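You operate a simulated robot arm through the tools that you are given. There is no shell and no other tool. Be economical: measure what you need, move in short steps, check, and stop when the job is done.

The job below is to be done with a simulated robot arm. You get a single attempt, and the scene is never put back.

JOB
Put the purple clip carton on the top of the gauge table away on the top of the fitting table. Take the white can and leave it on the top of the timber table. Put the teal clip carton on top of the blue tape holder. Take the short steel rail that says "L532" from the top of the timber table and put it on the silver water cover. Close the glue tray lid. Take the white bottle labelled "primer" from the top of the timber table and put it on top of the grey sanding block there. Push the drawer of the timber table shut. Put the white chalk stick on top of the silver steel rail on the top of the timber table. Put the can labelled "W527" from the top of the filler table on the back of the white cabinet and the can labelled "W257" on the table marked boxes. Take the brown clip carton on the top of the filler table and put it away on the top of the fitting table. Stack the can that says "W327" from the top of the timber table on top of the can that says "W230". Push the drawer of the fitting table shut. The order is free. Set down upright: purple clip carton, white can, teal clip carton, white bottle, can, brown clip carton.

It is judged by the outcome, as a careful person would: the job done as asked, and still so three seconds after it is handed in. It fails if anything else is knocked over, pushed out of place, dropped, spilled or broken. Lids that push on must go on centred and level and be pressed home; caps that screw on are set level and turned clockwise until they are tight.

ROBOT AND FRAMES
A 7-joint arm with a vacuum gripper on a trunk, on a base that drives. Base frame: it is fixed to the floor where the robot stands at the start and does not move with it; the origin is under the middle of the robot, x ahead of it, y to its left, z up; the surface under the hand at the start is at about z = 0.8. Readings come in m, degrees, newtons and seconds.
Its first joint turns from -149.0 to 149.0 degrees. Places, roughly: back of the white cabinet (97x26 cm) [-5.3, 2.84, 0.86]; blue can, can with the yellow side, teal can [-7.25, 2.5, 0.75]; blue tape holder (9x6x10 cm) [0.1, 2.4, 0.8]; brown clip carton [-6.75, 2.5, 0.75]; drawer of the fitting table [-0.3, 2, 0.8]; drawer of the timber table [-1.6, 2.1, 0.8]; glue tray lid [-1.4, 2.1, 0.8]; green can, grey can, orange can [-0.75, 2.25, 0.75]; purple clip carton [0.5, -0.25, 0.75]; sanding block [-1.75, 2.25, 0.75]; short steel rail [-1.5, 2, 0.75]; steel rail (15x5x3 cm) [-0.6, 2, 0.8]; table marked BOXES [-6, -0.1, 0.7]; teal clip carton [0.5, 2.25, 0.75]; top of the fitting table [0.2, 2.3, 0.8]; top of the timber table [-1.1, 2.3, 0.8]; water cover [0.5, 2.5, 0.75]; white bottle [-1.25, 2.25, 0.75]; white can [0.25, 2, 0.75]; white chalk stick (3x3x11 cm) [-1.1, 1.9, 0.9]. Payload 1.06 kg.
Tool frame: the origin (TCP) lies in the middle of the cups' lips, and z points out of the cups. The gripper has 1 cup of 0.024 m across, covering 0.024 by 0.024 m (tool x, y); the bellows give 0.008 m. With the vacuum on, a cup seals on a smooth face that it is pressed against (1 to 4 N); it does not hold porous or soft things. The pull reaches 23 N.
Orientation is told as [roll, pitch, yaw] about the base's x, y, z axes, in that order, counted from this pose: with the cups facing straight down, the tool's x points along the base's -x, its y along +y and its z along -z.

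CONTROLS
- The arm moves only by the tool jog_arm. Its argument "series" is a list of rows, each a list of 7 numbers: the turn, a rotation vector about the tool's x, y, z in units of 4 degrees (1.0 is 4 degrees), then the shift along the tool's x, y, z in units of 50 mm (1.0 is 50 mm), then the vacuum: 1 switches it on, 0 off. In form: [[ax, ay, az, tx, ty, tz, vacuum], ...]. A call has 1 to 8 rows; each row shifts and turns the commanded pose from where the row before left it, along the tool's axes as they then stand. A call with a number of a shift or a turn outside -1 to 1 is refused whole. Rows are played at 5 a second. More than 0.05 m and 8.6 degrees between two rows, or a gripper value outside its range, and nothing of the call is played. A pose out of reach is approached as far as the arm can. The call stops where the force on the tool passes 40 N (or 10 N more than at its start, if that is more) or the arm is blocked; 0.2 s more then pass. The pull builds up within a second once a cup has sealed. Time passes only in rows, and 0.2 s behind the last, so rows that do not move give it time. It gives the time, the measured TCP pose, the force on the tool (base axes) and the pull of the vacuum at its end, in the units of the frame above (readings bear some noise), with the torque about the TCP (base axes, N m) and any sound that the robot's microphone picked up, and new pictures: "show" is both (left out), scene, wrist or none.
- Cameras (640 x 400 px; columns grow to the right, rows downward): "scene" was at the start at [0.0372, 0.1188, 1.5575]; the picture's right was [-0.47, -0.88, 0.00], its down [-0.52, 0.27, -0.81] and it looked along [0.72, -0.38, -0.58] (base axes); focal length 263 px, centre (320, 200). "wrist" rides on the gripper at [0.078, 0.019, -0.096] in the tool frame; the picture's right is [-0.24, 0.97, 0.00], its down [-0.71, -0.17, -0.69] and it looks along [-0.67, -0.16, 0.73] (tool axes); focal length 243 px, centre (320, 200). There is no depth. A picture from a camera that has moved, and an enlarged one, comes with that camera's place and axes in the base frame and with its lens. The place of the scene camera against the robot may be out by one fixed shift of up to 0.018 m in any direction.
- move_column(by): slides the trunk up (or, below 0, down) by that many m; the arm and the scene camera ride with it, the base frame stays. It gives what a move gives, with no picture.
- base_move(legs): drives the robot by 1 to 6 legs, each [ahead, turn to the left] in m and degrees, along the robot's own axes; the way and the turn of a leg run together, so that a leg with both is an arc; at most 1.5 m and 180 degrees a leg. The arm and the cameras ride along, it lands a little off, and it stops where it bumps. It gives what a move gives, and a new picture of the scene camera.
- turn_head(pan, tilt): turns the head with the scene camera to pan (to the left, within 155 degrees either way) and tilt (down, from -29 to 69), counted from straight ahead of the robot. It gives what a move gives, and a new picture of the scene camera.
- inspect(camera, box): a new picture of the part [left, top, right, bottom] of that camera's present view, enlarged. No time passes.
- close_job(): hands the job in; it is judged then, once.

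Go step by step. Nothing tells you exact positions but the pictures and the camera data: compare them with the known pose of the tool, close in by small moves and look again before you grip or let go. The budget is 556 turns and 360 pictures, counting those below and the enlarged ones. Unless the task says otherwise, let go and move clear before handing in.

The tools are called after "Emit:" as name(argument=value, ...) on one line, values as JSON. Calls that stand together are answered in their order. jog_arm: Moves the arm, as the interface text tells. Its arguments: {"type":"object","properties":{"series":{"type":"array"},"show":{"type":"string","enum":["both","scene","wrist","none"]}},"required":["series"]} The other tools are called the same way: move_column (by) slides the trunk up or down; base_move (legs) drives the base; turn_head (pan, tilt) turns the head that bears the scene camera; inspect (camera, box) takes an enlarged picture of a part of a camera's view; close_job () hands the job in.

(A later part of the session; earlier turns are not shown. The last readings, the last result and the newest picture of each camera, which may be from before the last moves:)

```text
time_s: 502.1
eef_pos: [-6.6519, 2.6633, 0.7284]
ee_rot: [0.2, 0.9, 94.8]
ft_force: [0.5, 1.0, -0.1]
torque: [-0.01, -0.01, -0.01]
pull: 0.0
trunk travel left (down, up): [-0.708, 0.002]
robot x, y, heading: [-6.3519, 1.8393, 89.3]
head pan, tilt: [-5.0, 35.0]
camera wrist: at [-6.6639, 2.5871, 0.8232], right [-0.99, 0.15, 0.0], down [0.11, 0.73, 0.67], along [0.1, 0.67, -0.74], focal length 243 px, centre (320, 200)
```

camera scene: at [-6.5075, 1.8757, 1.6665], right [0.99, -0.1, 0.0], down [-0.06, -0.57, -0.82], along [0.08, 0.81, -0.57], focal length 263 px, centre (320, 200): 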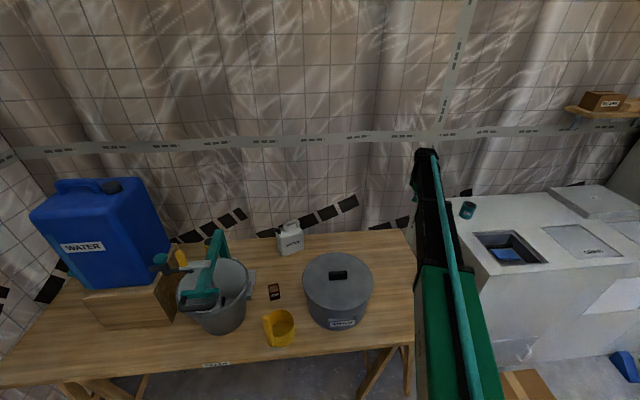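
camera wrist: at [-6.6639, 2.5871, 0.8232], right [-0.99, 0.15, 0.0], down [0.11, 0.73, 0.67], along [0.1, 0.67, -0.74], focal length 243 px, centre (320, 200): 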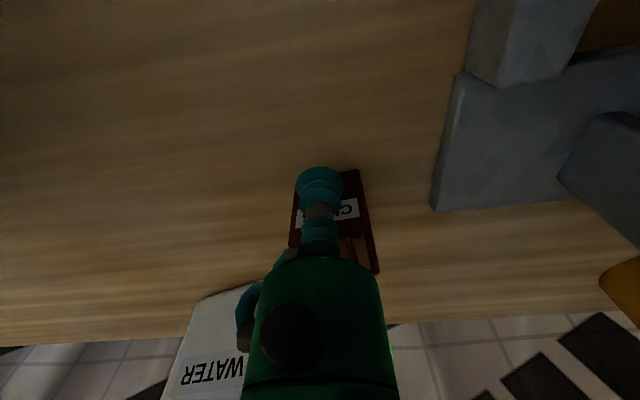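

The carton now stands free at about (-6.655, 2.70). Retreating, backing the base off, and pitching the tool forward.

Emit:
jog_arm(series=[[0, 0, 0, 0.6, -0.1, 0, 0], [0, 0, 0, 0, 0, -1, 0], [0, 0, 0, 0, 0, -1, 0], [0, 0, 0, 0, 0, -1, 0], [0, 0, 0, 0, 0, -1, 0], [0, 0, 0, 0, 0, -1, 0], [0, 0, 0, 0, 0, -1, 0], [0, 0, 0, 0, 0, -1, 0]], show="wrist")

Emit:
base_move(legs=[[-0.55, 0]])

Emit:
jog_arm(series=[[0, -1, 0, 0, 0, 0, 0], [0, -1, 0, 0, 0, 0, 0], [0, -1, 0, 0, 0, 0, 0], [0, -1, 0, 0, 0, 0, 0], [0, -1, 0, 0, 0, 0, 0], [0, -1, 0, 0, 0, 0, 0], [0, -1, 0, 0, 0, 0, 0], [0, -1, 0, 0, 0, 0, 0]], show="none")

Emit:
jog_arm(series=[[0, -1, 0, 0, 0, 0, 0], [0, -1, 0, 0, 0, 0, 0], [0, -1, 0, 0, 0, 0, 0], [0, -1, 0, 0, 0, 0, 0], [0, -1, 0, 0, 0, 0, 0], [0, -1, 0, 0, 0, 0, 0], [0, -1, 0, 0, 0, 0, 0], [0, -1, 0, 0, 0, 0, 0]], show="none")

```text
time_s: 503.9
eef_pos: [-6.646, 2.6372, 1.0789]
ee_rot: [0.2, 0.8, 94.8]
ft_force: [0.3, -0.1, -0.4]
torque: [0.0, 0.02, -0.01]
pull: 0.1
trunk travel left (down, up): [-0.708, 0.002]
robot x, y, heading: [-6.3519, 1.8429, 89.4]
head pan, tilt: [-5.0, 35.0]
camera wrist: at [-6.6578, 2.5608, 1.1745], right [-0.99, 0.15, 0.0], down [0.11, 0.73, 0.67], along [0.1, 0.67, -0.74], focal length 243 px, centre (320, 200)
```

wrist: 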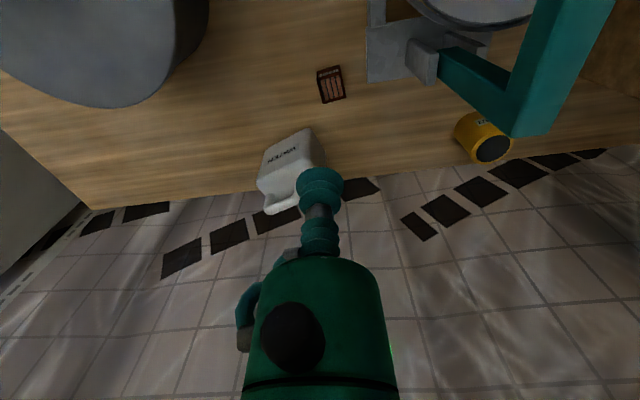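

```text
time_s: 507.1
eef_pos: [-6.6544, 2.0877, 1.0761]
ee_rot: [0.0, 0.8, 94.5]
ft_force: [1.2, 0.4, -0.5]
torque: [-0.03, -0.02, 0.01]
pull: 0.0
trunk travel left (down, up): [-0.708, 0.002]
robot x, y, heading: [-6.3577, 1.2859, 89.1]
head pan, tilt: [-5.0, 35.0]
camera scene: at [-6.5183, 1.3225, 1.6665], right [1.0, -0.1, 0.0], down [-0.06, -0.57, -0.82], along [0.08, 0.81, -0.57], focal length 263 px, centre (320, 200)
```

scene: 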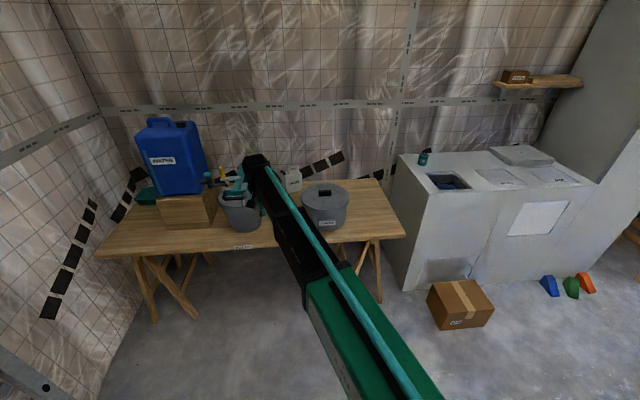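

```text
time_s: 508.9
eef_pos: [-6.6544, 2.0876, 1.0786]
ee_rot: [0.2, -31.2, 94.6]
ft_force: [0.9, -0.3, -0.4]
torque: [0.01, 0.05, 0.02]
pull: 0.1
trunk travel left (down, up): [-0.708, 0.002]
robot x, y, heading: [-6.3658, 1.2859, 89.4]
head pan, tilt: [-5.0, 35.0]
```

```text
time_s: 510.7
eef_pos: [-6.6539, 2.0852, 1.0776]
ee_rot: [0.3, -63.3, 94.4]
ft_force: [-0.1, 0.3, 0.7]
torque: [-0.01, -0.01, 0.01]
pull: 0.1
trunk travel left (down, up): [-0.708, 0.002]
robot x, y, heading: [-6.3622, 1.2883, 89.4]
head pan, tilt: [-5.0, 35.0]
```

Smooth so far. Finishing the pitch (to 12° below horizontal) and starting the roll.

Emit:
jog_arm(series=[[0, -1, 0, 0, 0, 0, 0], [0, -1, 0, 0, 0, 0, 0], [0, -1, 0, 0, 0, 0, 0], [0, -0.7, 0, 0, 0, 0, 0], [0, 0, -1, 0, 0, 0, 0], [0, 0, -1, 0, 0, 0, 0], [0, 0, -1, 0, 0, 0, 0], [0, 0, -1, 0, 0, 0, 0]], show="none")

Emit:
jog_arm(series=[[0, 0, -1, 0, 0, 0, 0], [0, 0, -1, 0, 0, 0, 0], [0, 0, -1, 0, 0, 0, 0], [0, 0, -1, 0, 0, 0, 0], [0, 0, -1, 0, 0, 0, 0], [0, 0, -1, 0, 0, 0, 0], [0, 0, -1, 0, 0, 0, 0], [0, 0, -1, 0, 0, 0, 0]], show="none")

Emit:
jog_arm(series=[[0, 0, -1, 0, 0, 0, 0], [0, 0, -1, 0, 0, 0, 0], [0, 0, -1, 0, 0, 0, 0], [0, 0, -1, 0, 0, 0, 0], [0, 0, -1, 0, 0, 0, 0], [0, 0, -1, 0, 0, 0, 0], [0, 0, -1, 0, 0, 0, 0], [0, 0, -1, 0, 0, 0, 0]], show="wrist")

```text
time_s: 512.5
eef_pos: [-6.6542, 2.0862, 1.0782]
ee_rot: [-52.2, -70.2, 148.6]
ft_force: [0.0, -0.9, 0.5]
torque: [0.01, -0.01, -0.01]
pull: 0.0
trunk travel left (down, up): [-0.708, 0.002]
robot x, y, heading: [-6.3587, 1.2851, 89.5]
head pan, tilt: [-5.0, 35.0]
```

```text
time_s: 514.3
eef_pos: [-6.6532, 2.0867, 1.0776]
ee_rot: [-74.0, -41.1, 174.0]
ft_force: [0.1, -0.2, 0.0]
torque: [0.0, 0.0, 0.01]
pull: 0.1
trunk travel left (down, up): [-0.708, 0.002]
robot x, y, heading: [-6.3619, 1.2898, 89.6]
head pan, tilt: [-5.0, 35.0]
```

```text
time_s: 516.1
eef_pos: [-6.6539, 2.0877, 1.0776]
ee_rot: [-77.7, -9.8, -177.4]
ft_force: [-0.4, -0.6, 0.6]
torque: [0.03, -0.04, -0.01]
pull: 0.1
trunk travel left (down, up): [-0.708, 0.002]
robot x, y, heading: [-6.3582, 1.2874, 89.2]
head pan, tilt: [-5.0, 35.0]
camera wrist: at [-6.5716, 1.9944, 1.0657], right [-0.38, -0.22, -0.9], down [-0.62, -0.66, 0.43], along [-0.69, 0.72, 0.12], focal length 243 px, centre (320, 200)
```

wrist: 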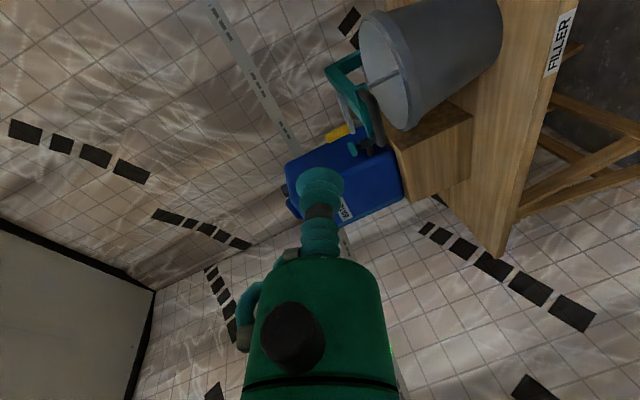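

Emit:
jog_arm(series=[[0, 0, -1, 0, 0, 0, 0], [0, 0, -1, 0, 0, 0, 0], [0, 0, -1, 0, 0, 0, 0], [0, 0, -1, 0, 0, 0, 0], [0, 0, -1, 0, 0, 0, 0], [0, 0, -1, 0, 0, 0, 0], [0, 0, -1, 0, 0, 0, 0], [0, 0, -1, 0, 0, 0, 0]], show="none")

Emit:
jog_arm(series=[[0, 0, -1, 0, 0, 0, 0], [0, 0, -1, 0, 0, 0, 0], [0, 0, -1, 0, 0, 0, 0], [0, 0, -1, 0, 0, 0, 0], [0, 0, 0, 0, 0, 0, 0]], show="both")

```text
time_s: 517.9
eef_pos: [-6.653, 2.087, 1.079]
ee_rot: [-77.1, 21.4, -170.5]
ft_force: [-0.1, 0.3, 0.0]
torque: [0.02, 0.02, 0.01]
pull: 0.2
trunk travel left (down, up): [-0.708, 0.002]
robot x, y, heading: [-6.3611, 1.2863, 89.3]
head pan, tilt: [-5.0, 35.0]
```

```text
time_s: 519.1
eef_pos: [-6.6548, 2.0876, 1.0781]
ee_rot: [-74.9, 37.0, -166.0]
ft_force: [-0.2, 0.6, 0.8]
torque: [0.04, -0.01, -0.05]
pull: 0.1
trunk travel left (down, up): [-0.708, 0.002]
robot x, y, heading: [-6.3597, 1.2896, 89.7]
head pan, tilt: [-5.0, 35.0]
camera scene: at [-6.5179, 1.3218, 1.6665], right [1.0, -0.1, 0.0], down [-0.06, -0.57, -0.82], along [0.08, 0.82, -0.57], focal length 263 px, centre (320, 200)
camera wrist: at [-6.5733, 2.008, 1.1293], right [0.43, -0.16, -0.89], down [-0.6, -0.78, -0.15], along [-0.68, 0.6, -0.43], focal length 243 px, centre (320, 200)
```

scene: 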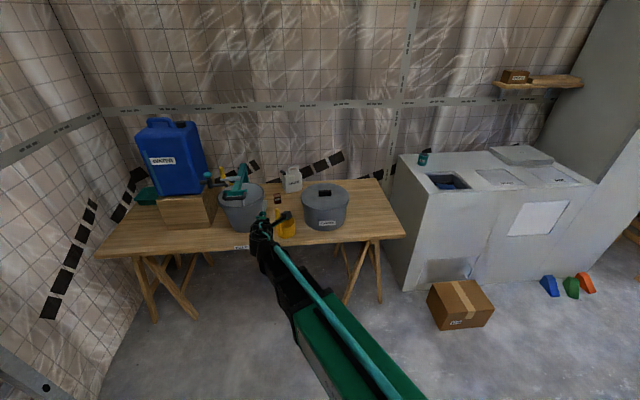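
wrist: 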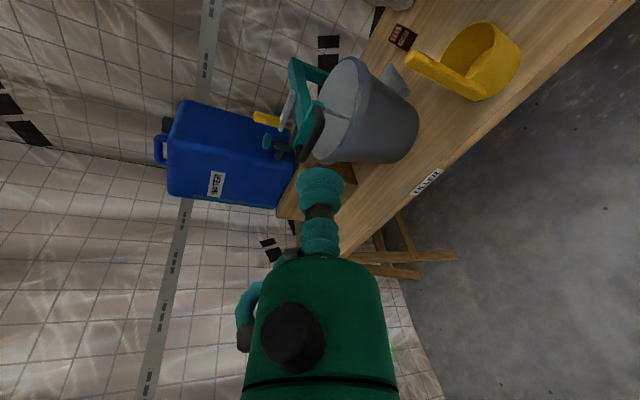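

Tool is horizontal with the camera up-right. Measuring the carton's new pose.

Emit:
inspect(camera="scene", box=[255, 180, 305, 215])

```text
11.43 times, centred on (280, 198) of scene
camera zoom: at [-6.5179, 1.3218, 1.6665], right [1.0, -0.1, 0.0], down [-0.06, -0.57, -0.82], along [0.08, 0.82, -0.57], focal length 3008 px, centre (777, 229)
```

zoom: 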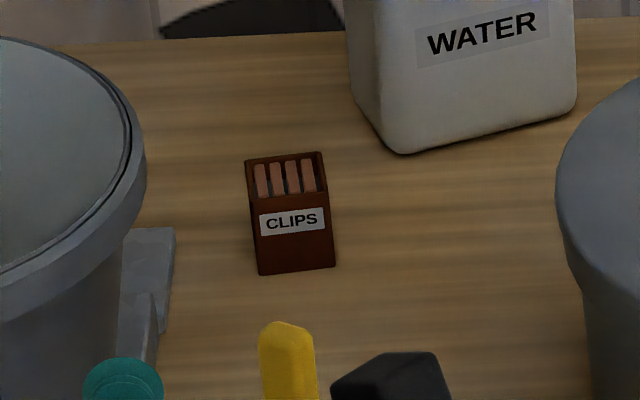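

The scoop would still foul the wrist, so I'll push the carton ~9 cm further back using the tool tilted 45°. Raising, then driving into position.

Emit:
jog_arm(series=[[0, 0, 0, 0.58, -0.73, -0.2, 0], [0, 0, 0, 0.58, -0.73, -0.2, 0], [-1, -0.777, 0, 0, 0, 0, 0], [-1, -0.777, 0, 0, 0, 0, 0], [-1, -0.777, 0, 0, 0, 0, 0], [-1, -0.777, 0, 0, 0, 0, 0], [-1, -0.777, 0, 0, 0, 0, 0], [-1, -0.777, 0, 0, 0, 0, 0]], show="none")

Emit:
base_move(legs=[[0, -7.7], [0.646, 0], [0, 15]])

Emit:
jog_arm(series=[[0, 0, 0, 0, 0, 0, 0]], show="wrist")

```text
time_s: 520.9
eef_pos: [-6.6533, 2.0865, 1.1739]
ee_rot: [-40.8, 26.8, -147.6]
ft_force: [0.5, 0.4, 0.0]
torque: [0.02, -0.03, -0.05]
pull: 0.0
trunk travel left (down, up): [-0.708, 0.002]
robot x, y, heading: [-6.3578, 1.2893, 89.5]
head pan, tilt: [-5.0, 35.0]
```

```text
time_s: 521.7
eef_pos: [-6.6448, 2.0924, 1.1737]
ee_rot: [-40.8, 26.9, -148.3]
ft_force: [0.5, 1.0, -0.5]
torque: [-0.03, 0.01, 0.01]
pull: 0.0
trunk travel left (down, up): [-0.708, 0.002]
robot x, y, heading: [-6.3615, 1.2908, 89.2]
head pan, tilt: [-5.0, 35.0]
stopped in leg 1: the robot was blocked; the commanded pose is now the measured one
camera scene: at [-6.5176, 1.3243, 1.6665], right [0.99, -0.1, 0.0], down [-0.06, -0.57, -0.82], along [0.08, 0.81, -0.57], focal length 263 px, centre (320, 200)
```

scene: 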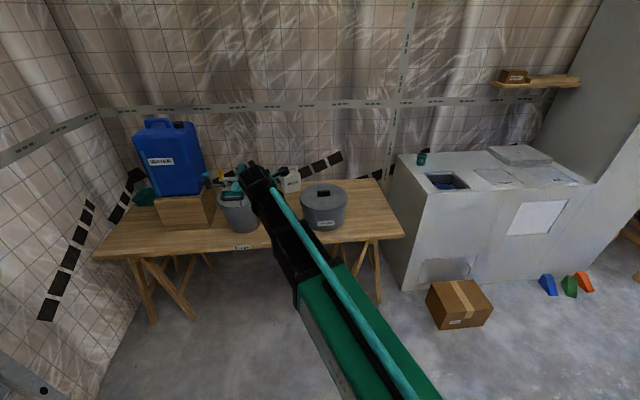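

```text
time_s: 522.1
eef_pos: [-6.644, 2.0914, 1.1735]
ee_rot: [-40.7, 26.9, -148.1]
ft_force: [0.1, -0.6, 0.2]
torque: [-0.01, 0.01, -0.02]
pull: 0.1
trunk travel left (down, up): [-0.708, 0.002]
robot x, y, heading: [-6.3634, 1.2896, 89.3]
head pan, tilt: [-5.0, 35.0]
camera wrist: at [-6.5677, 2.0494, 1.261], right [0.45, -0.58, -0.67], down [-0.61, -0.75, 0.24], along [-0.65, 0.3, -0.7], focal length 243 px, centre (320, 200)
```

wrist: 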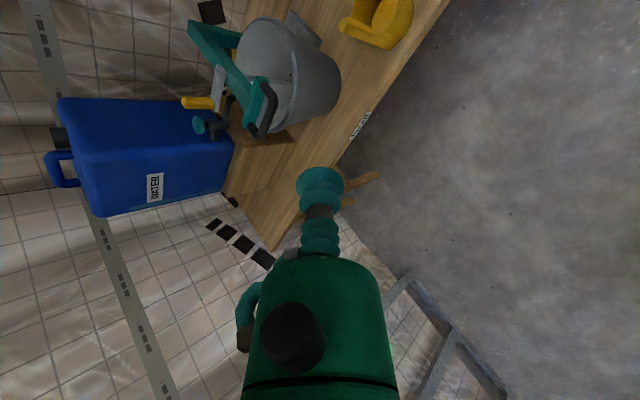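

The base corner is against the board rack. Driving straight ahead first.

Emit:
base_move(legs=[[0.3, 0], [0, -14], [0.35, 0], [0, 21]])

Emit:
jog_arm(series=[[0, 0, 0, 0, 0, 0, 0]], show="wrist")

```text
time_s: 528.0
eef_pos: [-6.6478, 2.6874, 1.1735]
ee_rot: [-40.8, 26.9, -141.3]
ft_force: [0.0, -1.1, -0.1]
torque: [-0.03, -0.02, -0.01]
pull: 0.0
trunk travel left (down, up): [-0.708, 0.002]
robot x, y, heading: [-6.2694, 1.9263, 95.8]
head pan, tilt: [-5.0, 35.0]
camera scene: at [-6.43, 1.9414, 1.6665], right [1.0, 0.02, 0.0], down [0.01, -0.57, -0.82], along [-0.01, 0.82, -0.57], focal length 263 px, centre (320, 200)
```

scene: 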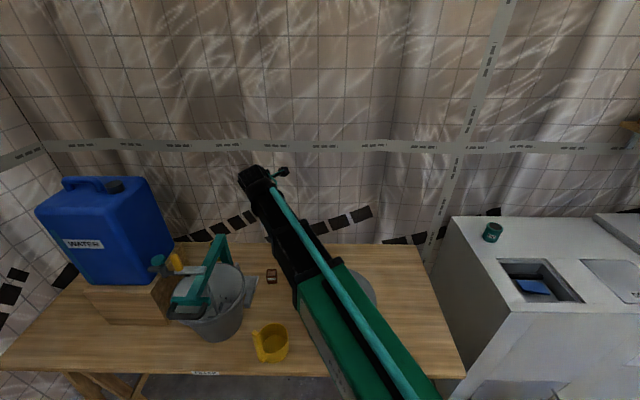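

```text
time_s: 528.4
eef_pos: [-6.6462, 2.6891, 1.1738]
ee_rot: [-40.7, 26.9, -141.3]
ft_force: [-0.2, 0.0, -1.0]
torque: [0.01, 0.02, 0.0]
pull: 0.2
trunk travel left (down, up): [-0.708, 0.002]
robot x, y, heading: [-6.2684, 1.9258, 95.9]
head pan, tilt: [-5.0, 35.0]
camera wrist: at [-6.5647, 2.6563, 1.261], right [0.52, -0.53, -0.67], down [-0.52, -0.82, 0.24], along [-0.68, 0.22, -0.7], focal length 243 px, centre (320, 200)
```

wrist: 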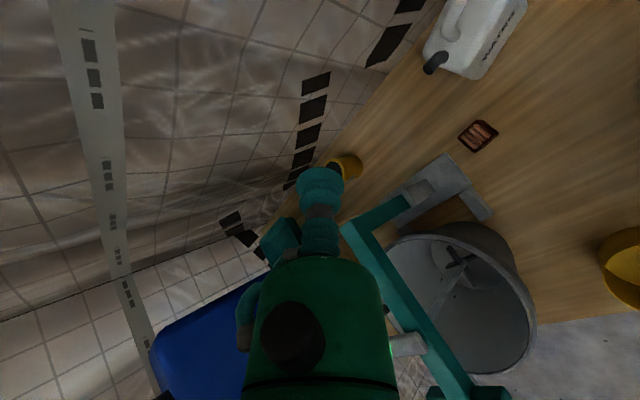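

Robot is well placed. Lowering the 45°-tilted tool in front of the carton.

Emit:
jog_arm(series=[[0, 0, 0, -0.337, 0.246, -0.436, 0], [0, 0, 0, -0.337, 0.246, -0.436, 0], [0, 0, 0, -0.437, 0.55, 0.643, 0], [0, 0, 0, -0.437, 0.55, 0.643, 0], [0, 0, 0, -0.437, 0.55, 0.643, 0], [0, 0, 0, -0.437, 0.55, 0.643, 0], [0, 0, 0, -0.437, 0.55, 0.643, 0]], show="wrist")

```text
time_s: 530.0
eef_pos: [-6.6483, 2.6268, 0.9352]
ee_rot: [-40.8, 26.9, -141.3]
ft_force: [0.1, -0.5, 0.0]
torque: [0.0, 0.0, -0.02]
pull: 0.0
trunk travel left (down, up): [-0.708, 0.002]
robot x, y, heading: [-6.2693, 1.9254, 96.1]
head pan, tilt: [-5.0, 35.0]
camera wrist: at [-6.5667, 2.5948, 1.0228], right [0.52, -0.53, -0.67], down [-0.52, -0.82, 0.24], along [-0.68, 0.22, -0.7], focal length 243 px, centre (320, 200)
```

wrist: 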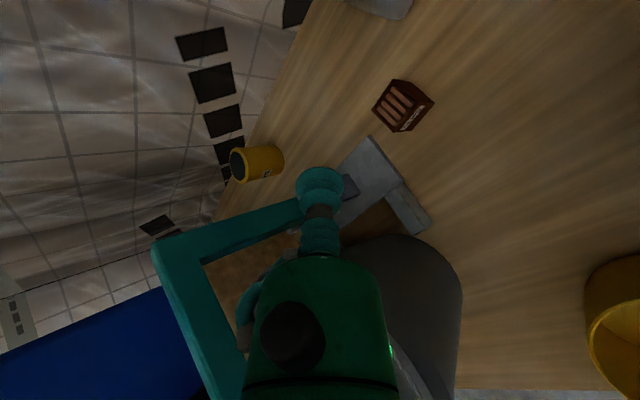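

Emit:
jog_arm(series=[[0, 0, 0, -0.437, 0.55, 0.643, 0], [0, 0, 0, -0.437, 0.55, 0.643, 0], [0, 0, 0, -0.437, 0.55, 0.643, 0], [0, 0, 0, -0.437, 0.55, 0.643, 0], [0, 0, 0, -0.184, 0.23, 0.27, 0], [0, 0, 0, 0, 0, 0, 0]], show="wrist")

```text
time_s: 531.4
eef_pos: [-6.6495, 2.6256, 0.7241]
ee_rot: [-40.8, 26.9, -141.3]
ft_force: [0.5, -0.7, -0.7]
torque: [-0.03, -0.01, 0.03]
pull: 0.2
trunk travel left (down, up): [-0.708, 0.002]
robot x, y, heading: [-6.2678, 1.9232, 96.0]
head pan, tilt: [-5.0, 35.0]
camera wrist: at [-6.5682, 2.594, 0.8116], right [0.52, -0.53, -0.67], down [-0.52, -0.82, 0.24], along [-0.68, 0.22, -0.7], focal length 243 px, centre (320, 200)
```

wrist: 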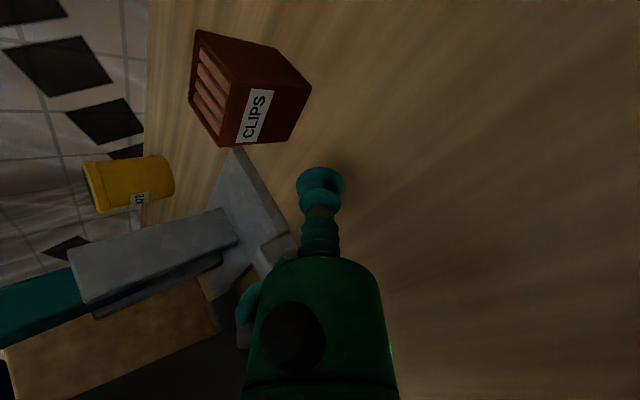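

Clear view: front face centre (-6.6535, 2.679), yaw ~9°. Pushing it straight back ~9 cm.

Emit:
jog_arm(series=[[0, 0, 0, 0.32, -0.36, 0.52, 0], [0, 0, 0, 0.099, -0.112, 0.162, 0], [0, 0, 0, 0.099, -0.112, 0.162, 0], [0, 0, 0, 0.099, -0.112, 0.162, 0], [0, 0, 0, 0.099, -0.112, 0.162, 0], [0, 0, 0, 0.099, -0.112, 0.162, 0], [0, 0, 0, 0, 0, 0, 0]], show="wrist")

```text
time_s: 533.0
eef_pos: [-6.6627, 2.7146, 0.7262]
ee_rot: [-40.7, 26.9, -141.3]
ft_force: [0.0, 0.6, 0.2]
torque: [0.03, -0.04, -0.01]
pull: 0.1
trunk travel left (down, up): [-0.708, 0.002]
robot x, y, heading: [-6.2674, 1.9244, 96.0]
head pan, tilt: [-5.0, 35.0]
camera wrist: at [-6.5812, 2.6836, 0.8134], right [0.52, -0.53, -0.67], down [-0.52, -0.82, 0.24], along [-0.68, 0.22, -0.7], focal length 243 px, centre (320, 200)
```

wrist: 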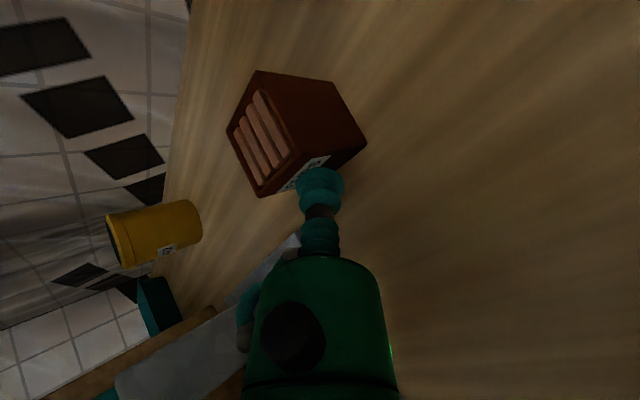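

Carton turned square while sliding. Shifting the contact point right by 12 mm and pushing a bit more.

Emit:
jog_arm(series=[[0, 0, 0, -0.112, 0.082, -0.145, 0], [0, 0, 0, 0.168, 0.168, -0.033, 0], [0, 0, 0, 0.124, -0.09, 0.16, 0], [0, 0, 0, 0.124, -0.09, 0.16, 0], [0, 0, 0, 0.124, -0.09, 0.16, 0], [0, 0, 0, 0.124, -0.09, 0.16, 0], [0, 0, 0, 0.124, -0.09, 0.16, 0], [0, 0, 0, 0, 0, 0, 0]], show="wrist")

```text
time_s: 534.8
eef_pos: [-6.6525, 2.7615, 0.7248]
ee_rot: [-40.8, 26.9, -141.3]
ft_force: [0.5, -0.3, 0.4]
torque: [0.0, 0.02, -0.01]
pull: 0.1
trunk travel left (down, up): [-0.708, 0.002]
robot x, y, heading: [-6.2656, 1.9256, 96.0]
head pan, tilt: [-5.0, 35.0]
camera wrist: at [-6.5695, 2.7301, 0.8133], right [0.52, -0.53, -0.67], down [-0.52, -0.82, 0.24], along [-0.68, 0.22, -0.7], focal length 243 px, centre (320, 200)
```

wrist: 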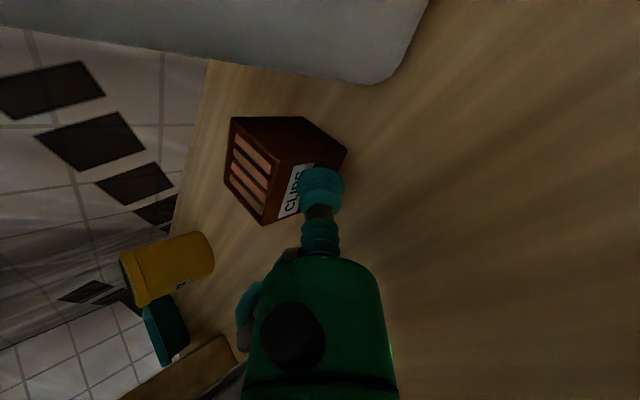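

Carton front is now near (-6.66, 2.77). Backing off, pitching up to near-horizontal, then re-measuring.

Emit:
jog_arm(series=[[0, 0, 0, -0.45, 0.328, -0.58, 0], [0, 0, 0, -0.45, 0.328, -0.58, 0], [1, 0.777, 0, 0, 0, 0, 0], [1, 0.777, 0, 0, 0, 0, 0], [1, 0.777, 0, 0, 0, 0, 0], [1, 0.777, 0, 0, 0, 0, 0]], show="wrist")

Emit:
inspect(camera="scene", box=[190, 220, 350, 360])

```text
time_s: 536.2
eef_pos: [-6.6515, 2.6803, 0.724]
ee_rot: [-62.6, 34.6, -152.7]
ft_force: [0.0, 0.1, -0.4]
torque: [0.03, 0.02, -0.03]
pull: 0.1
trunk travel left (down, up): [-0.708, 0.002]
robot x, y, heading: [-6.2698, 1.9251, 95.9]
head pan, tilt: [-5.0, 35.0]
camera wrist: at [-6.5642, 2.6218, 0.7898], right [0.47, -0.26, -0.84], down [-0.51, -0.86, -0.02], along [-0.72, 0.44, -0.54], focal length 243 px, centre (320, 200)
```

wrist: 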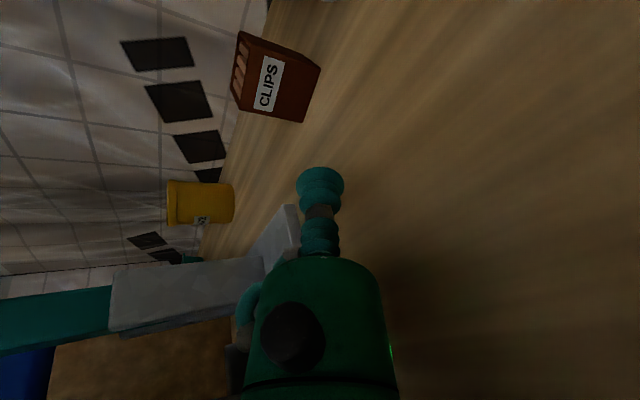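

```text
2.86 times, centred on (270, 290) of scene
camera zoom: at [-6.4298, 1.9417, 1.6665], right [1.0, 0.02, 0.0], down [0.01, -0.57, -0.82], along [-0.01, 0.82, -0.57], focal length 752 px, centre (463, -57)
```

zoom: 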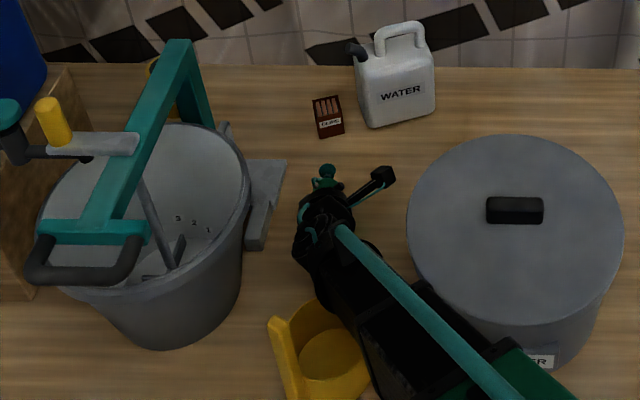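

Face measured: centre (-6.6585, 2.768), inward yaw ≈110°. Moving to pre-grasp and aligning tilt (12°) and yaw.

Emit:
jog_arm(series=[[0, 0, 0, 0.637, -0.26, 0.35, 0], [1, 0.777, 0, 0, 0, 0, 0], [0.578, -0.725, -0.38, 0, 0, 0, 0], [0.578, -0.725, -0.38, 0, 0, 0, 0], [1, 0.777, 0, 0, 0, 0, 0], [0, 0, 0, 0, 0, 0, 0]], show="wrist")

```text
time_s: 537.6
eef_pos: [-6.64, 2.7115, 0.7446]
ee_rot: [-74.8, 37.5, -151.7]
ft_force: [-0.2, -0.1, -0.6]
torque: [-0.03, 0.01, 0.03]
pull: 0.0
trunk travel left (down, up): [-0.708, 0.002]
robot x, y, heading: [-6.2653, 1.9245, 96.2]
head pan, tilt: [-5.0, 35.0]
camera wrist: at [-6.5423, 2.6543, 0.7979], right [0.46, -0.04, -0.89], down [-0.39, -0.91, -0.16], along [-0.8, 0.42, -0.43], focal length 243 px, centre (320, 200)
```

wrist: 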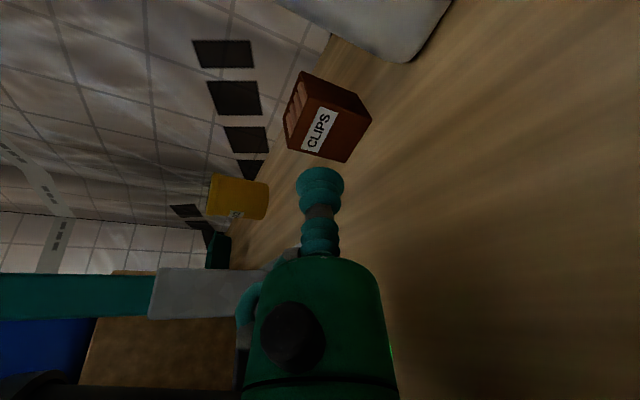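

Aligned with the face centre. Approaching with vacuum.

Emit:
jog_arm(series=[[0, 0, 0, 0, 0, 0.6, 1], [0, 0, 0, 0, 0, 0.5, 1], [0, 0, 0, 0, 0, 0.08, 1], [0, 0, 0, 0, 0, 0.06, 1], [0, 0, 0, 0, 0, 0.05, 1], [0, 0, 0, 0, 0, 0, 1], [0, 0, 0, 0, 0, 0, 1]], show="wrist")

```text
time_s: 539.2
eef_pos: [-6.6605, 2.7718, 0.7315]
ee_rot: [-74.7, 37.5, -151.6]
ft_force: [0.9, 0.2, 0.9]
torque: [-0.01, -0.02, -0.02]
pull: 0.1
trunk travel left (down, up): [-0.708, 0.002]
robot x, y, heading: [-6.2671, 1.9253, 96.0]
head pan, tilt: [-5.0, 35.0]
heard: snap
camera wrist: at [-6.5629, 2.7147, 0.7842], right [0.46, -0.04, -0.89], down [-0.39, -0.91, -0.16], along [-0.8, 0.42, -0.43], focal length 243 px, centre (320, 200)
```

wrist: 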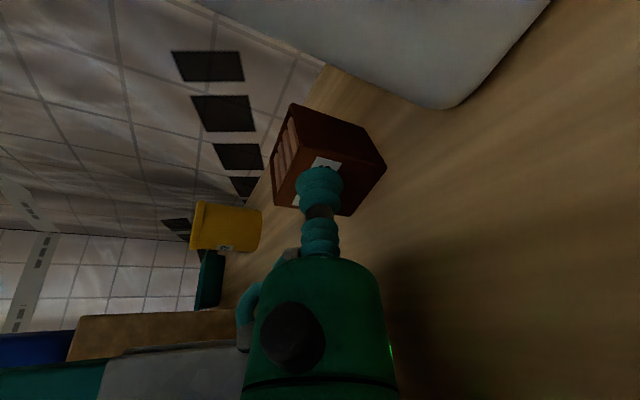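

A snap was heard and there's no seal yet. Advancing slightly more to seal.

Emit:
jog_arm(series=[[0, 0, 0, 0, 0, 0.05, 1], [0, 0, 0, 0, 0, 0.05, 1], [0, 0, 0, 0, 0, 0, 1], [0, 0, 0, 0, 0, 0, 1]], show="wrist")

```text
time_s: 540.2
eef_pos: [-6.6621, 2.7764, 0.7313]
ee_rot: [-74.9, 37.7, -151.6]
ft_force: [0.1, 0.4, 0.1]
torque: [0.01, 0.0, 0.0]
pull: 0.1
trunk travel left (down, up): [-0.708, 0.002]
robot x, y, heading: [-6.2694, 1.9272, 96.0]
head pan, tilt: [-5.0, 35.0]
camera wrist: at [-6.5646, 2.7195, 0.7832], right [0.46, -0.04, -0.89], down [-0.39, -0.91, -0.16], along [-0.8, 0.42, -0.43], focal length 243 px, centre (320, 200)
```

wrist: 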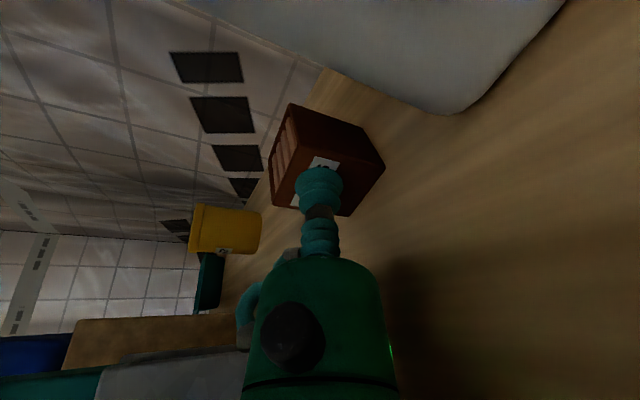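

The light carton slides before the bellows conform. I'll flatten the tilt by 4°, back off 3 cm and approach briskly with vacuum on.

Emit:
jog_arm(series=[[0, 0, 0, 0, 0, -0.6, 1], [0.79, 0.61, 0, 0, 0, 0, 1], [0, 0, 0, 0, 0, 0, 1], [0, 0, 0, 0.05, -0.06, 0.8, 1], [0, 0, 0, 0, 0, 0, 1], [0, 0, 0, 0, 0, 0, 1], [0, 0, 0, 0, 0, 0, 1]], show="wrist")

```text
time_s: 541.8
eef_pos: [-6.665, 2.7853, 0.7351]
ee_rot: [-79.8, 38.2, -154.6]
ft_force: [-0.3, 0.2, -0.5]
torque: [0.06, -0.03, 0.02]
pull: 22.7
trunk travel left (down, up): [-0.708, 0.002]
robot x, y, heading: [-6.2699, 1.9261, 96.1]
head pan, tilt: [-5.0, 35.0]
camera wrist: at [-6.5677, 2.7251, 0.781], right [0.44, 0.02, -0.9], down [-0.39, -0.9, -0.21], along [-0.81, 0.44, -0.39], focal length 243 px, centre (320, 200)
```

wrist: 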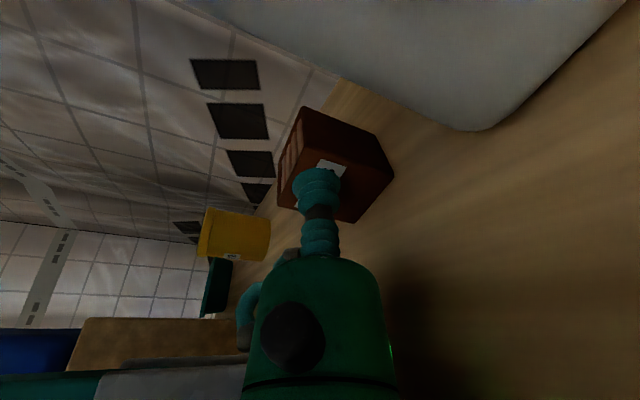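

Sealed. Lifting straight up.

Emit:
jog_arm(series=[[0, 0, 0, 0.3, -0.37, -0.065, 1], [0, 0, 0, 0.59, -0.735, -0.13, 1], [0, 0, 0, 0.59, -0.735, -0.13, 1], [0, 0, 0, 0.59, -0.735, -0.13, 1], [0, 0, 0, 0.59, -0.735, -0.13, 1], [0, 0, 0, 0.59, -0.735, -0.13, 1], [0, 0, 0, 0.59, -0.735, -0.13, 1], [0, 0, 0, 0.59, -0.735, -0.13, 1]], show="both")

```text
time_s: 543.6
eef_pos: [-6.6661, 2.7869, 1.0938]
ee_rot: [-79.8, 38.1, -154.6]
ft_force: [0.0, 0.2, -0.3]
torque: [0.03, -0.01, -0.05]
pull: 22.9
trunk travel left (down, up): [-0.708, 0.002]
robot x, y, heading: [-6.2713, 1.9277, 95.7]
head pan, tilt: [-5.0, 35.0]
camera scene: at [-6.4296, 1.9413, 1.6665], right [1.0, 0.02, 0.0], down [0.01, -0.57, -0.82], along [-0.01, 0.82, -0.57], focal length 263 px, centre (320, 200)
camera wrist: at [-6.5671, 2.7265, 1.1393], right [0.44, 0.02, -0.9], down [-0.39, -0.9, -0.21], along [-0.81, 0.44, -0.39], focal length 243 px, centre (320, 200)
```

scene: 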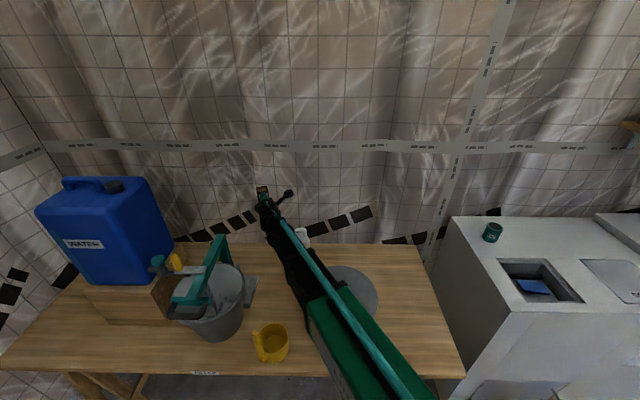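
wrist: 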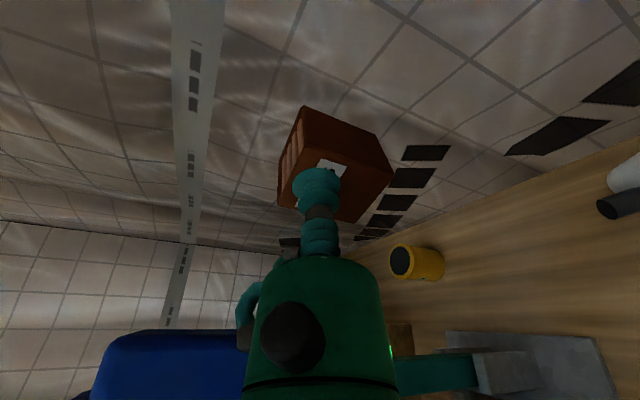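

Brown carton is held. Driving it back to the fitting table via the open lane.

Emit:
base_move(legs=[[-0.4, 0], [0, -96], [1.0, 0], [0, -25], [0.95, 0]])

Emit:
base_move(legs=[[0, 17], [1.4, 0], [1.3, 0], [1.3, 0], [0, 40]])

```text
time_s: 560.7
eef_pos: [-3.4543, 0.9474, 1.0932]
ee_rot: [-79.8, 38.1, 83.0]
ft_force: [-0.3, 0.1, -1.5]
torque: [-0.02, 0.0, 0.02]
pull: 22.5
trunk travel left (down, up): [-0.708, 0.002]
robot x, y, heading: [-4.3924, 1.0717, -26.3]
head pan, tilt: [-5.0, 35.0]
camera scene: at [-4.279, 1.1882, 1.6665], right [-0.52, -0.85, 0.0], down [-0.49, 0.3, -0.82], along [0.7, -0.43, -0.57], focal length 263 px, centre (320, 200)
```

scene: 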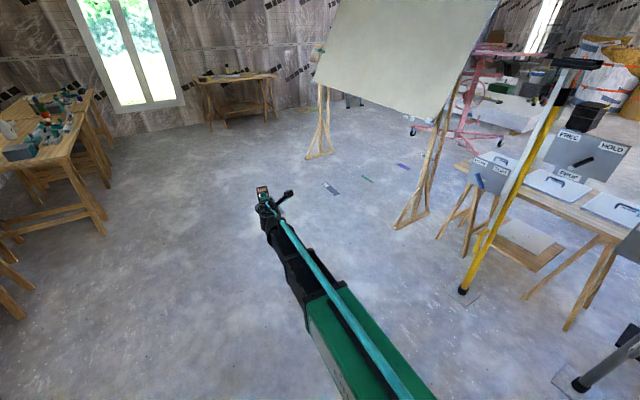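

```text
time_s: 582.8
eef_pos: [0.1535, 1.1868, 1.0928]
ee_rot: [-79.9, 38.0, 141.1]
ft_force: [-0.3, -0.4, -1.3]
torque: [0.04, -0.03, -0.02]
pull: 22.8
trunk travel left (down, up): [-0.708, 0.002]
robot x, y, heading: [-0.4493, 0.4546, 31.8]
head pan, tilt: [-5.0, 35.0]
camera scene: at [-0.4926, 0.6044, 1.6665], right [0.45, -0.89, 0.0], down [-0.51, -0.26, -0.82], along [0.73, 0.37, -0.57], focal length 263 px, centre (320, 200)
```

scene: 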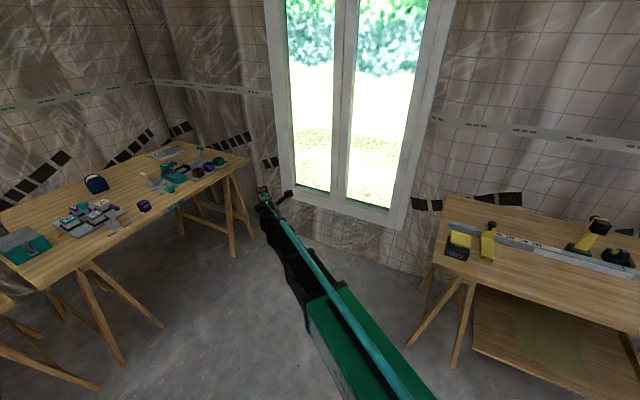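

Emit:
base_move(legs=[[0, 3.2], [0.9, 0], [0, 43]])

Emit:
inspect(camera="scene", box=[220, 140, 420, 265])

```text
time_s: 589.9
eef_pos: [0.1733, 1.9018, 1.0921]
ee_rot: [-79.8, 38.1, -172.9]
ft_force: [0.1, 0.4, -0.9]
torque: [0.0, 0.02, -0.03]
pull: 23.2
trunk travel left (down, up): [-0.708, 0.002]
robot x, y, heading: [0.2804, 0.9636, 77.8]
head pan, tilt: [-5.0, 35.0]
camera scene: at [0.1357, 1.0265, 1.6665], right [0.95, -0.3, 0.0], down [-0.17, -0.55, -0.82], along [0.24, 0.78, -0.57], focal length 263 px, centre (320, 200)
```

scene: 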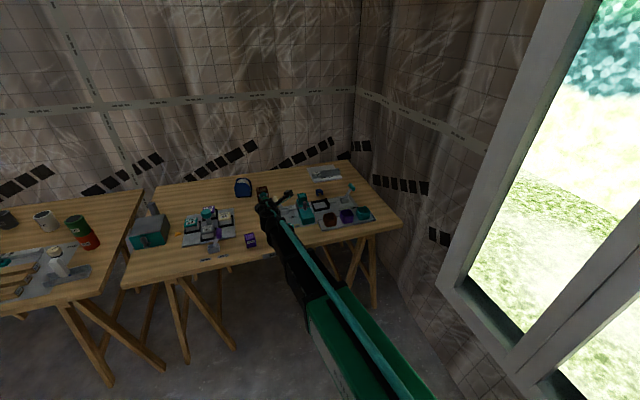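

```text
3.20 times, centred on (320, 202) of scene
camera zoom: at [0.1357, 1.0265, 1.6665], right [0.95, -0.3, 0.0], down [-0.17, -0.55, -0.82], along [0.24, 0.78, -0.57], focal length 842 px, centre (320, 192)
```

zoom: 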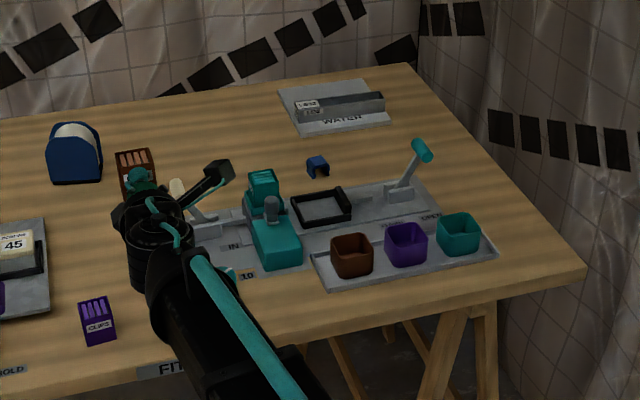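

Position is good, right of the purple carton. Moving 3 cm forward and lowering by the trunk.

Emit:
jog_arm(series=[[0, 0, 0, 0, 0, 0.3, 1], [0, 0, 0, 0, 0, 0.3, 1], [0, 0, 0, 0, 0, 0, 1]], show="none")

Emit:
move_column(by=-0.235)

Emit:
jog_arm(series=[[0, 0, 0, 0, 0, 0, 1]], show="wrist")

```text
time_s: 590.7
eef_pos: [0.1713, 1.9323, 1.0877]
ee_rot: [-79.8, 38.0, -172.9]
ft_force: [-0.2, -0.1, -1.3]
torque: [-0.01, 0.02, 0.0]
pull: 23.2
trunk travel left (down, up): [-0.708, 0.002]
robot x, y, heading: [0.2794, 0.9609, 77.7]
head pan, tilt: [-5.0, 35.0]
```

```text
time_s: 593.1
eef_pos: [0.1718, 1.9327, 0.852]
ee_rot: [-79.9, 38.1, -172.8]
ft_force: [-0.5, -0.2, -1.4]
torque: [0.02, -0.02, 0.03]
pull: 22.6
trunk travel left (down, up): [-0.473, 0.237]
robot x, y, heading: [0.2793, 0.9585, 77.8]
head pan, tilt: [-5.0, 35.0]
```

```text
time_s: 593.5
eef_pos: [0.1718, 1.9317, 0.8516]
ee_rot: [-79.9, 38.0, -173.0]
ft_force: [0.5, -0.6, -0.7]
torque: [0.01, 0.02, -0.02]
pull: 22.7
trunk travel left (down, up): [-0.473, 0.237]
robot x, y, heading: [0.2786, 0.9584, 77.9]
head pan, tilt: [-5.0, 35.0]
camera wrist: at [0.2463, 1.844, 0.8983], right [0.42, -0.12, -0.9], down [-0.65, -0.73, -0.21], along [-0.63, 0.67, -0.39], focal length 243 px, centre (320, 200)
```

wrist: 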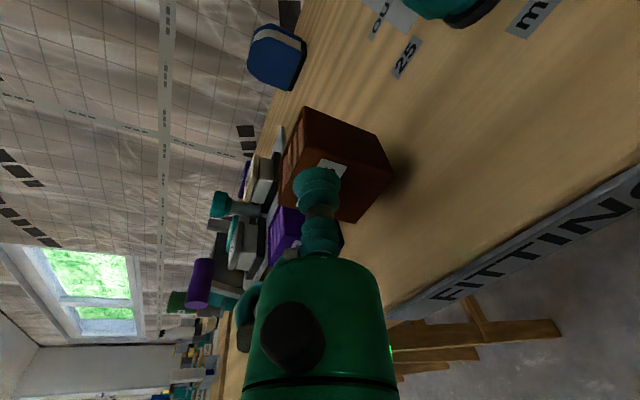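

Emit:
jog_arm(series=[[0, 0, 0, -0.05, 0.062, 0.011, 1], [0, 0, 0, -0.05, 0.062, 0.011, 1], [0, 0, 0, -0.038, 0.046, 0.008, 1], [0, 0, 0, -0.025, 0.031, 0.006, 1], [0, 0, 0, 0, 0, 0, 1]], show="none")

Emit:
jog_arm(series=[[0, 0, 0, -0.025, 0.031, 0.006, 1], [0, 0, 0, -0.025, 0.031, 0.006, 1], [0, 0, 0, 0, 0, 0, 1]], show="none")

```text
time_s: 594.7
eef_pos: [0.1729, 1.9311, 0.8393]
ee_rot: [-79.8, 38.1, -172.9]
ft_force: [0.8, -0.4, -1.6]
torque: [0.01, 0.0, 0.01]
pull: 22.7
trunk travel left (down, up): [-0.473, 0.237]
robot x, y, heading: [0.2799, 0.9606, 77.8]
head pan, tilt: [-5.0, 35.0]
```

```text
time_s: 595.5
eef_pos: [0.1714, 1.9304, 0.8357]
ee_rot: [-79.8, 38.1, -173.1]
ft_force: [1.2, -0.6, 1.8]
torque: [0.09, -0.06, -0.02]
pull: 22.9
trunk travel left (down, up): [-0.473, 0.237]
robot x, y, heading: [0.2802, 0.9621, 77.6]
head pan, tilt: [-5.0, 35.0]
```

Touching (≈2 N). Releasing and backing off.

Emit:
jog_arm(series=[[0, 0, 0, -0.012, 0.016, 0.003, 1], [0, 0, 0, 0, 0, 0, 0], [0, 0, 0, 0, 0, 0, 0], [0, 0, 0, 0, 0, 0, 0], [0, 0, 0, 0, 0, 0, 0], [0, 0, 0, 0, 0, -0.3, 0], [0, 0, 0, 0, 0, -0.9, 0], [0, 0, 0, 0, 0, -0.9, 0]], show="wrist")

```text
time_s: 597.3
eef_pos: [0.172, 1.8292, 0.8502]
ee_rot: [-79.8, 38.1, -173.0]
ft_force: [0.0, 0.1, -0.5]
torque: [0.03, -0.02, 0.01]
pull: 0.0
trunk travel left (down, up): [-0.473, 0.237]
robot x, y, heading: [0.2835, 0.9584, 77.7]
head pan, tilt: [-5.0, 35.0]
camera wrist: at [0.2462, 1.7418, 0.8956], right [0.42, -0.12, -0.9], down [-0.65, -0.73, -0.21], along [-0.63, 0.67, -0.39], focal length 243 px, centre (320, 200)
```

wrist: 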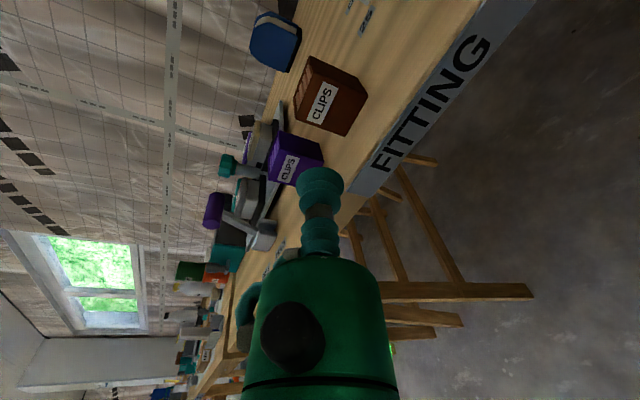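

Brown carton placed. Now the teal carton: first a closer look at the tape holder's top and the teal carton.

Emit:
move_column(by=0.23)

Emit:
base_move(legs=[[-0.25, 0], [0, 30]])

Emit:
turn_head(pan=-25, tilt=30)

```text
time_s: 599.8
eef_pos: [0.1724, 1.8302, 1.0797]
ee_rot: [-79.9, 38.1, -172.9]
ft_force: [0.2, -0.7, -0.2]
torque: [0.0, 0.01, 0.0]
pull: 0.1
trunk travel left (down, up): [-0.703, 0.007]
robot x, y, heading: [0.2817, 0.958, 77.7]
head pan, tilt: [-5.0, 35.0]
```

```text
time_s: 601.7
eef_pos: [0.0762, 1.5207, 1.1634]
ee_rot: [-89.7, 39.1, -177.6]
ft_force: [-0.4, -0.6, 0.8]
torque: [-0.04, -0.01, -0.03]
pull: 0.0
trunk travel left (down, up): [-0.703, 0.007]
robot x, y, heading: [0.2147, 0.7492, 85.2]
head pan, tilt: [-5.0, 35.0]
stopped in leg 1: the robot was blocked; the commanded pose is now the measured one
camera scene: at [0.0682, 0.8967, 1.6704], right [0.99, -0.17, 0.01], down [-0.1, -0.61, -0.78], along [0.14, 0.77, -0.62], focal length 263 px, centre (320, 200)
```

scene: 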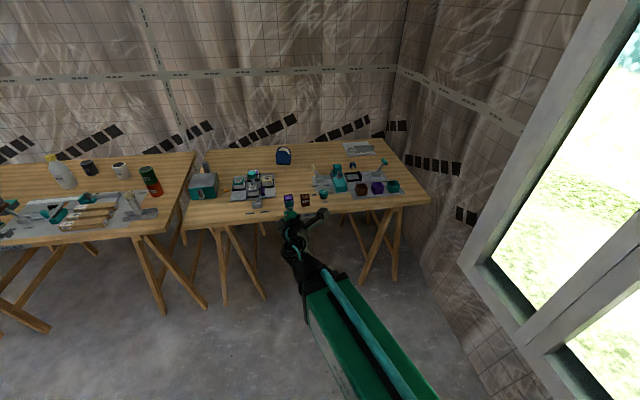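

```text
time_s: 602.5
eef_pos: [0.0761, 1.5237, 1.1588]
ee_rot: [-89.0, 39.0, -177.2]
ft_force: [0.4, -1.2, -0.5]
torque: [-0.02, 0.02, 0.02]
pull: 0.0
trunk travel left (down, up): [-0.703, 0.007]
robot x, y, heading: [0.2119, 0.7531, 85.3]
head pan, tilt: [-25.0, 30.0]
camera scene: at [0.0967, 0.894, 1.6778], right [0.87, -0.49, 0.03], down [-0.25, -0.49, -0.83], along [0.42, 0.72, -0.55], focal length 263 px, centre (320, 200)
```

scene: 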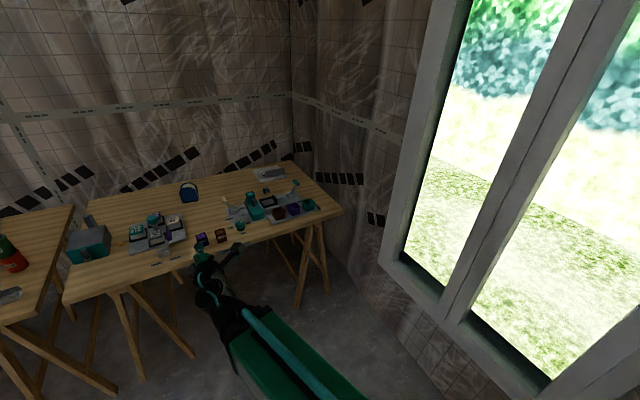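

I backed into the gauge table's end. Moving forward immediately and checking it.

Emit:
base_move(legs=[[0.2, 0]])

Emit:
turn_head(pan=-150, tilt=45)

```text
time_s: 604.1
eef_pos: [0.1119, 1.6683, 1.1609]
ee_rot: [-89.0, 39.3, -177.5]
ft_force: [0.4, 0.6, 0.0]
torque: [0.02, 0.0, 0.01]
pull: 0.1
trunk travel left (down, up): [-0.703, 0.007]
robot x, y, heading: [0.2312, 0.9478, 85.0]
head pan, tilt: [-25.0, 30.0]
camera scene: at [0.107, 0.9864, 1.6693], right [0.87, -0.5, 0.0], down [-0.25, -0.43, -0.87], along [0.43, 0.75, -0.5], focal length 263 px, centre (320, 200)
```

scene: 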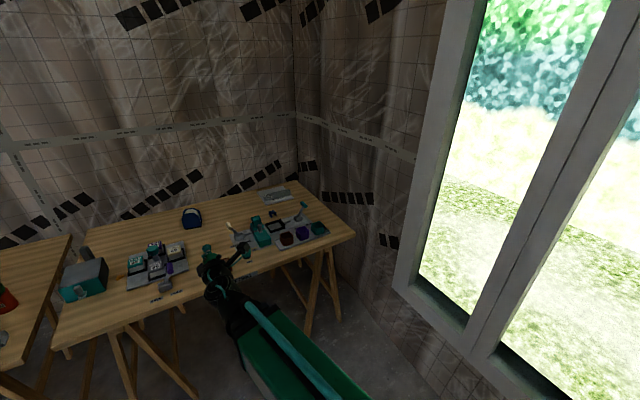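

```text
time_s: 606.2
eef_pos: [0.1117, 1.668, 1.1619]
ee_rot: [-88.9, 39.2, -177.6]
ft_force: [0.0, -0.2, 0.3]
torque: [0.0, 0.02, -0.02]
pull: 0.0
trunk travel left (down, up): [-0.703, 0.007]
robot x, y, heading: [0.2305, 0.9492, 85.2]
head pan, tilt: [-150.0, 45.0]
camera scene: at [0.0964, 0.833, 1.6467], right [-0.91, -0.43, 0.0], down [-0.3, 0.64, -0.71], along [0.3, -0.64, -0.71], focal length 263 px, centre (320, 200)
```

scene: 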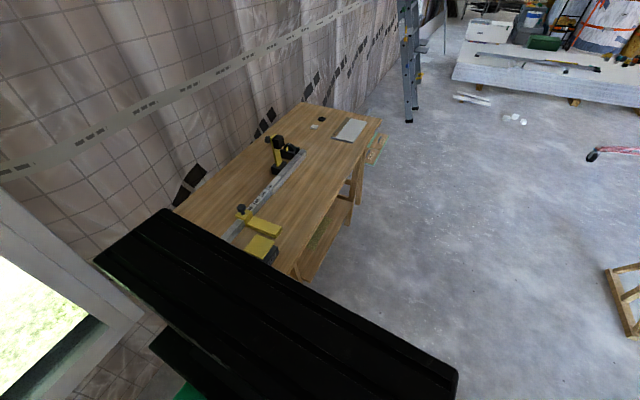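

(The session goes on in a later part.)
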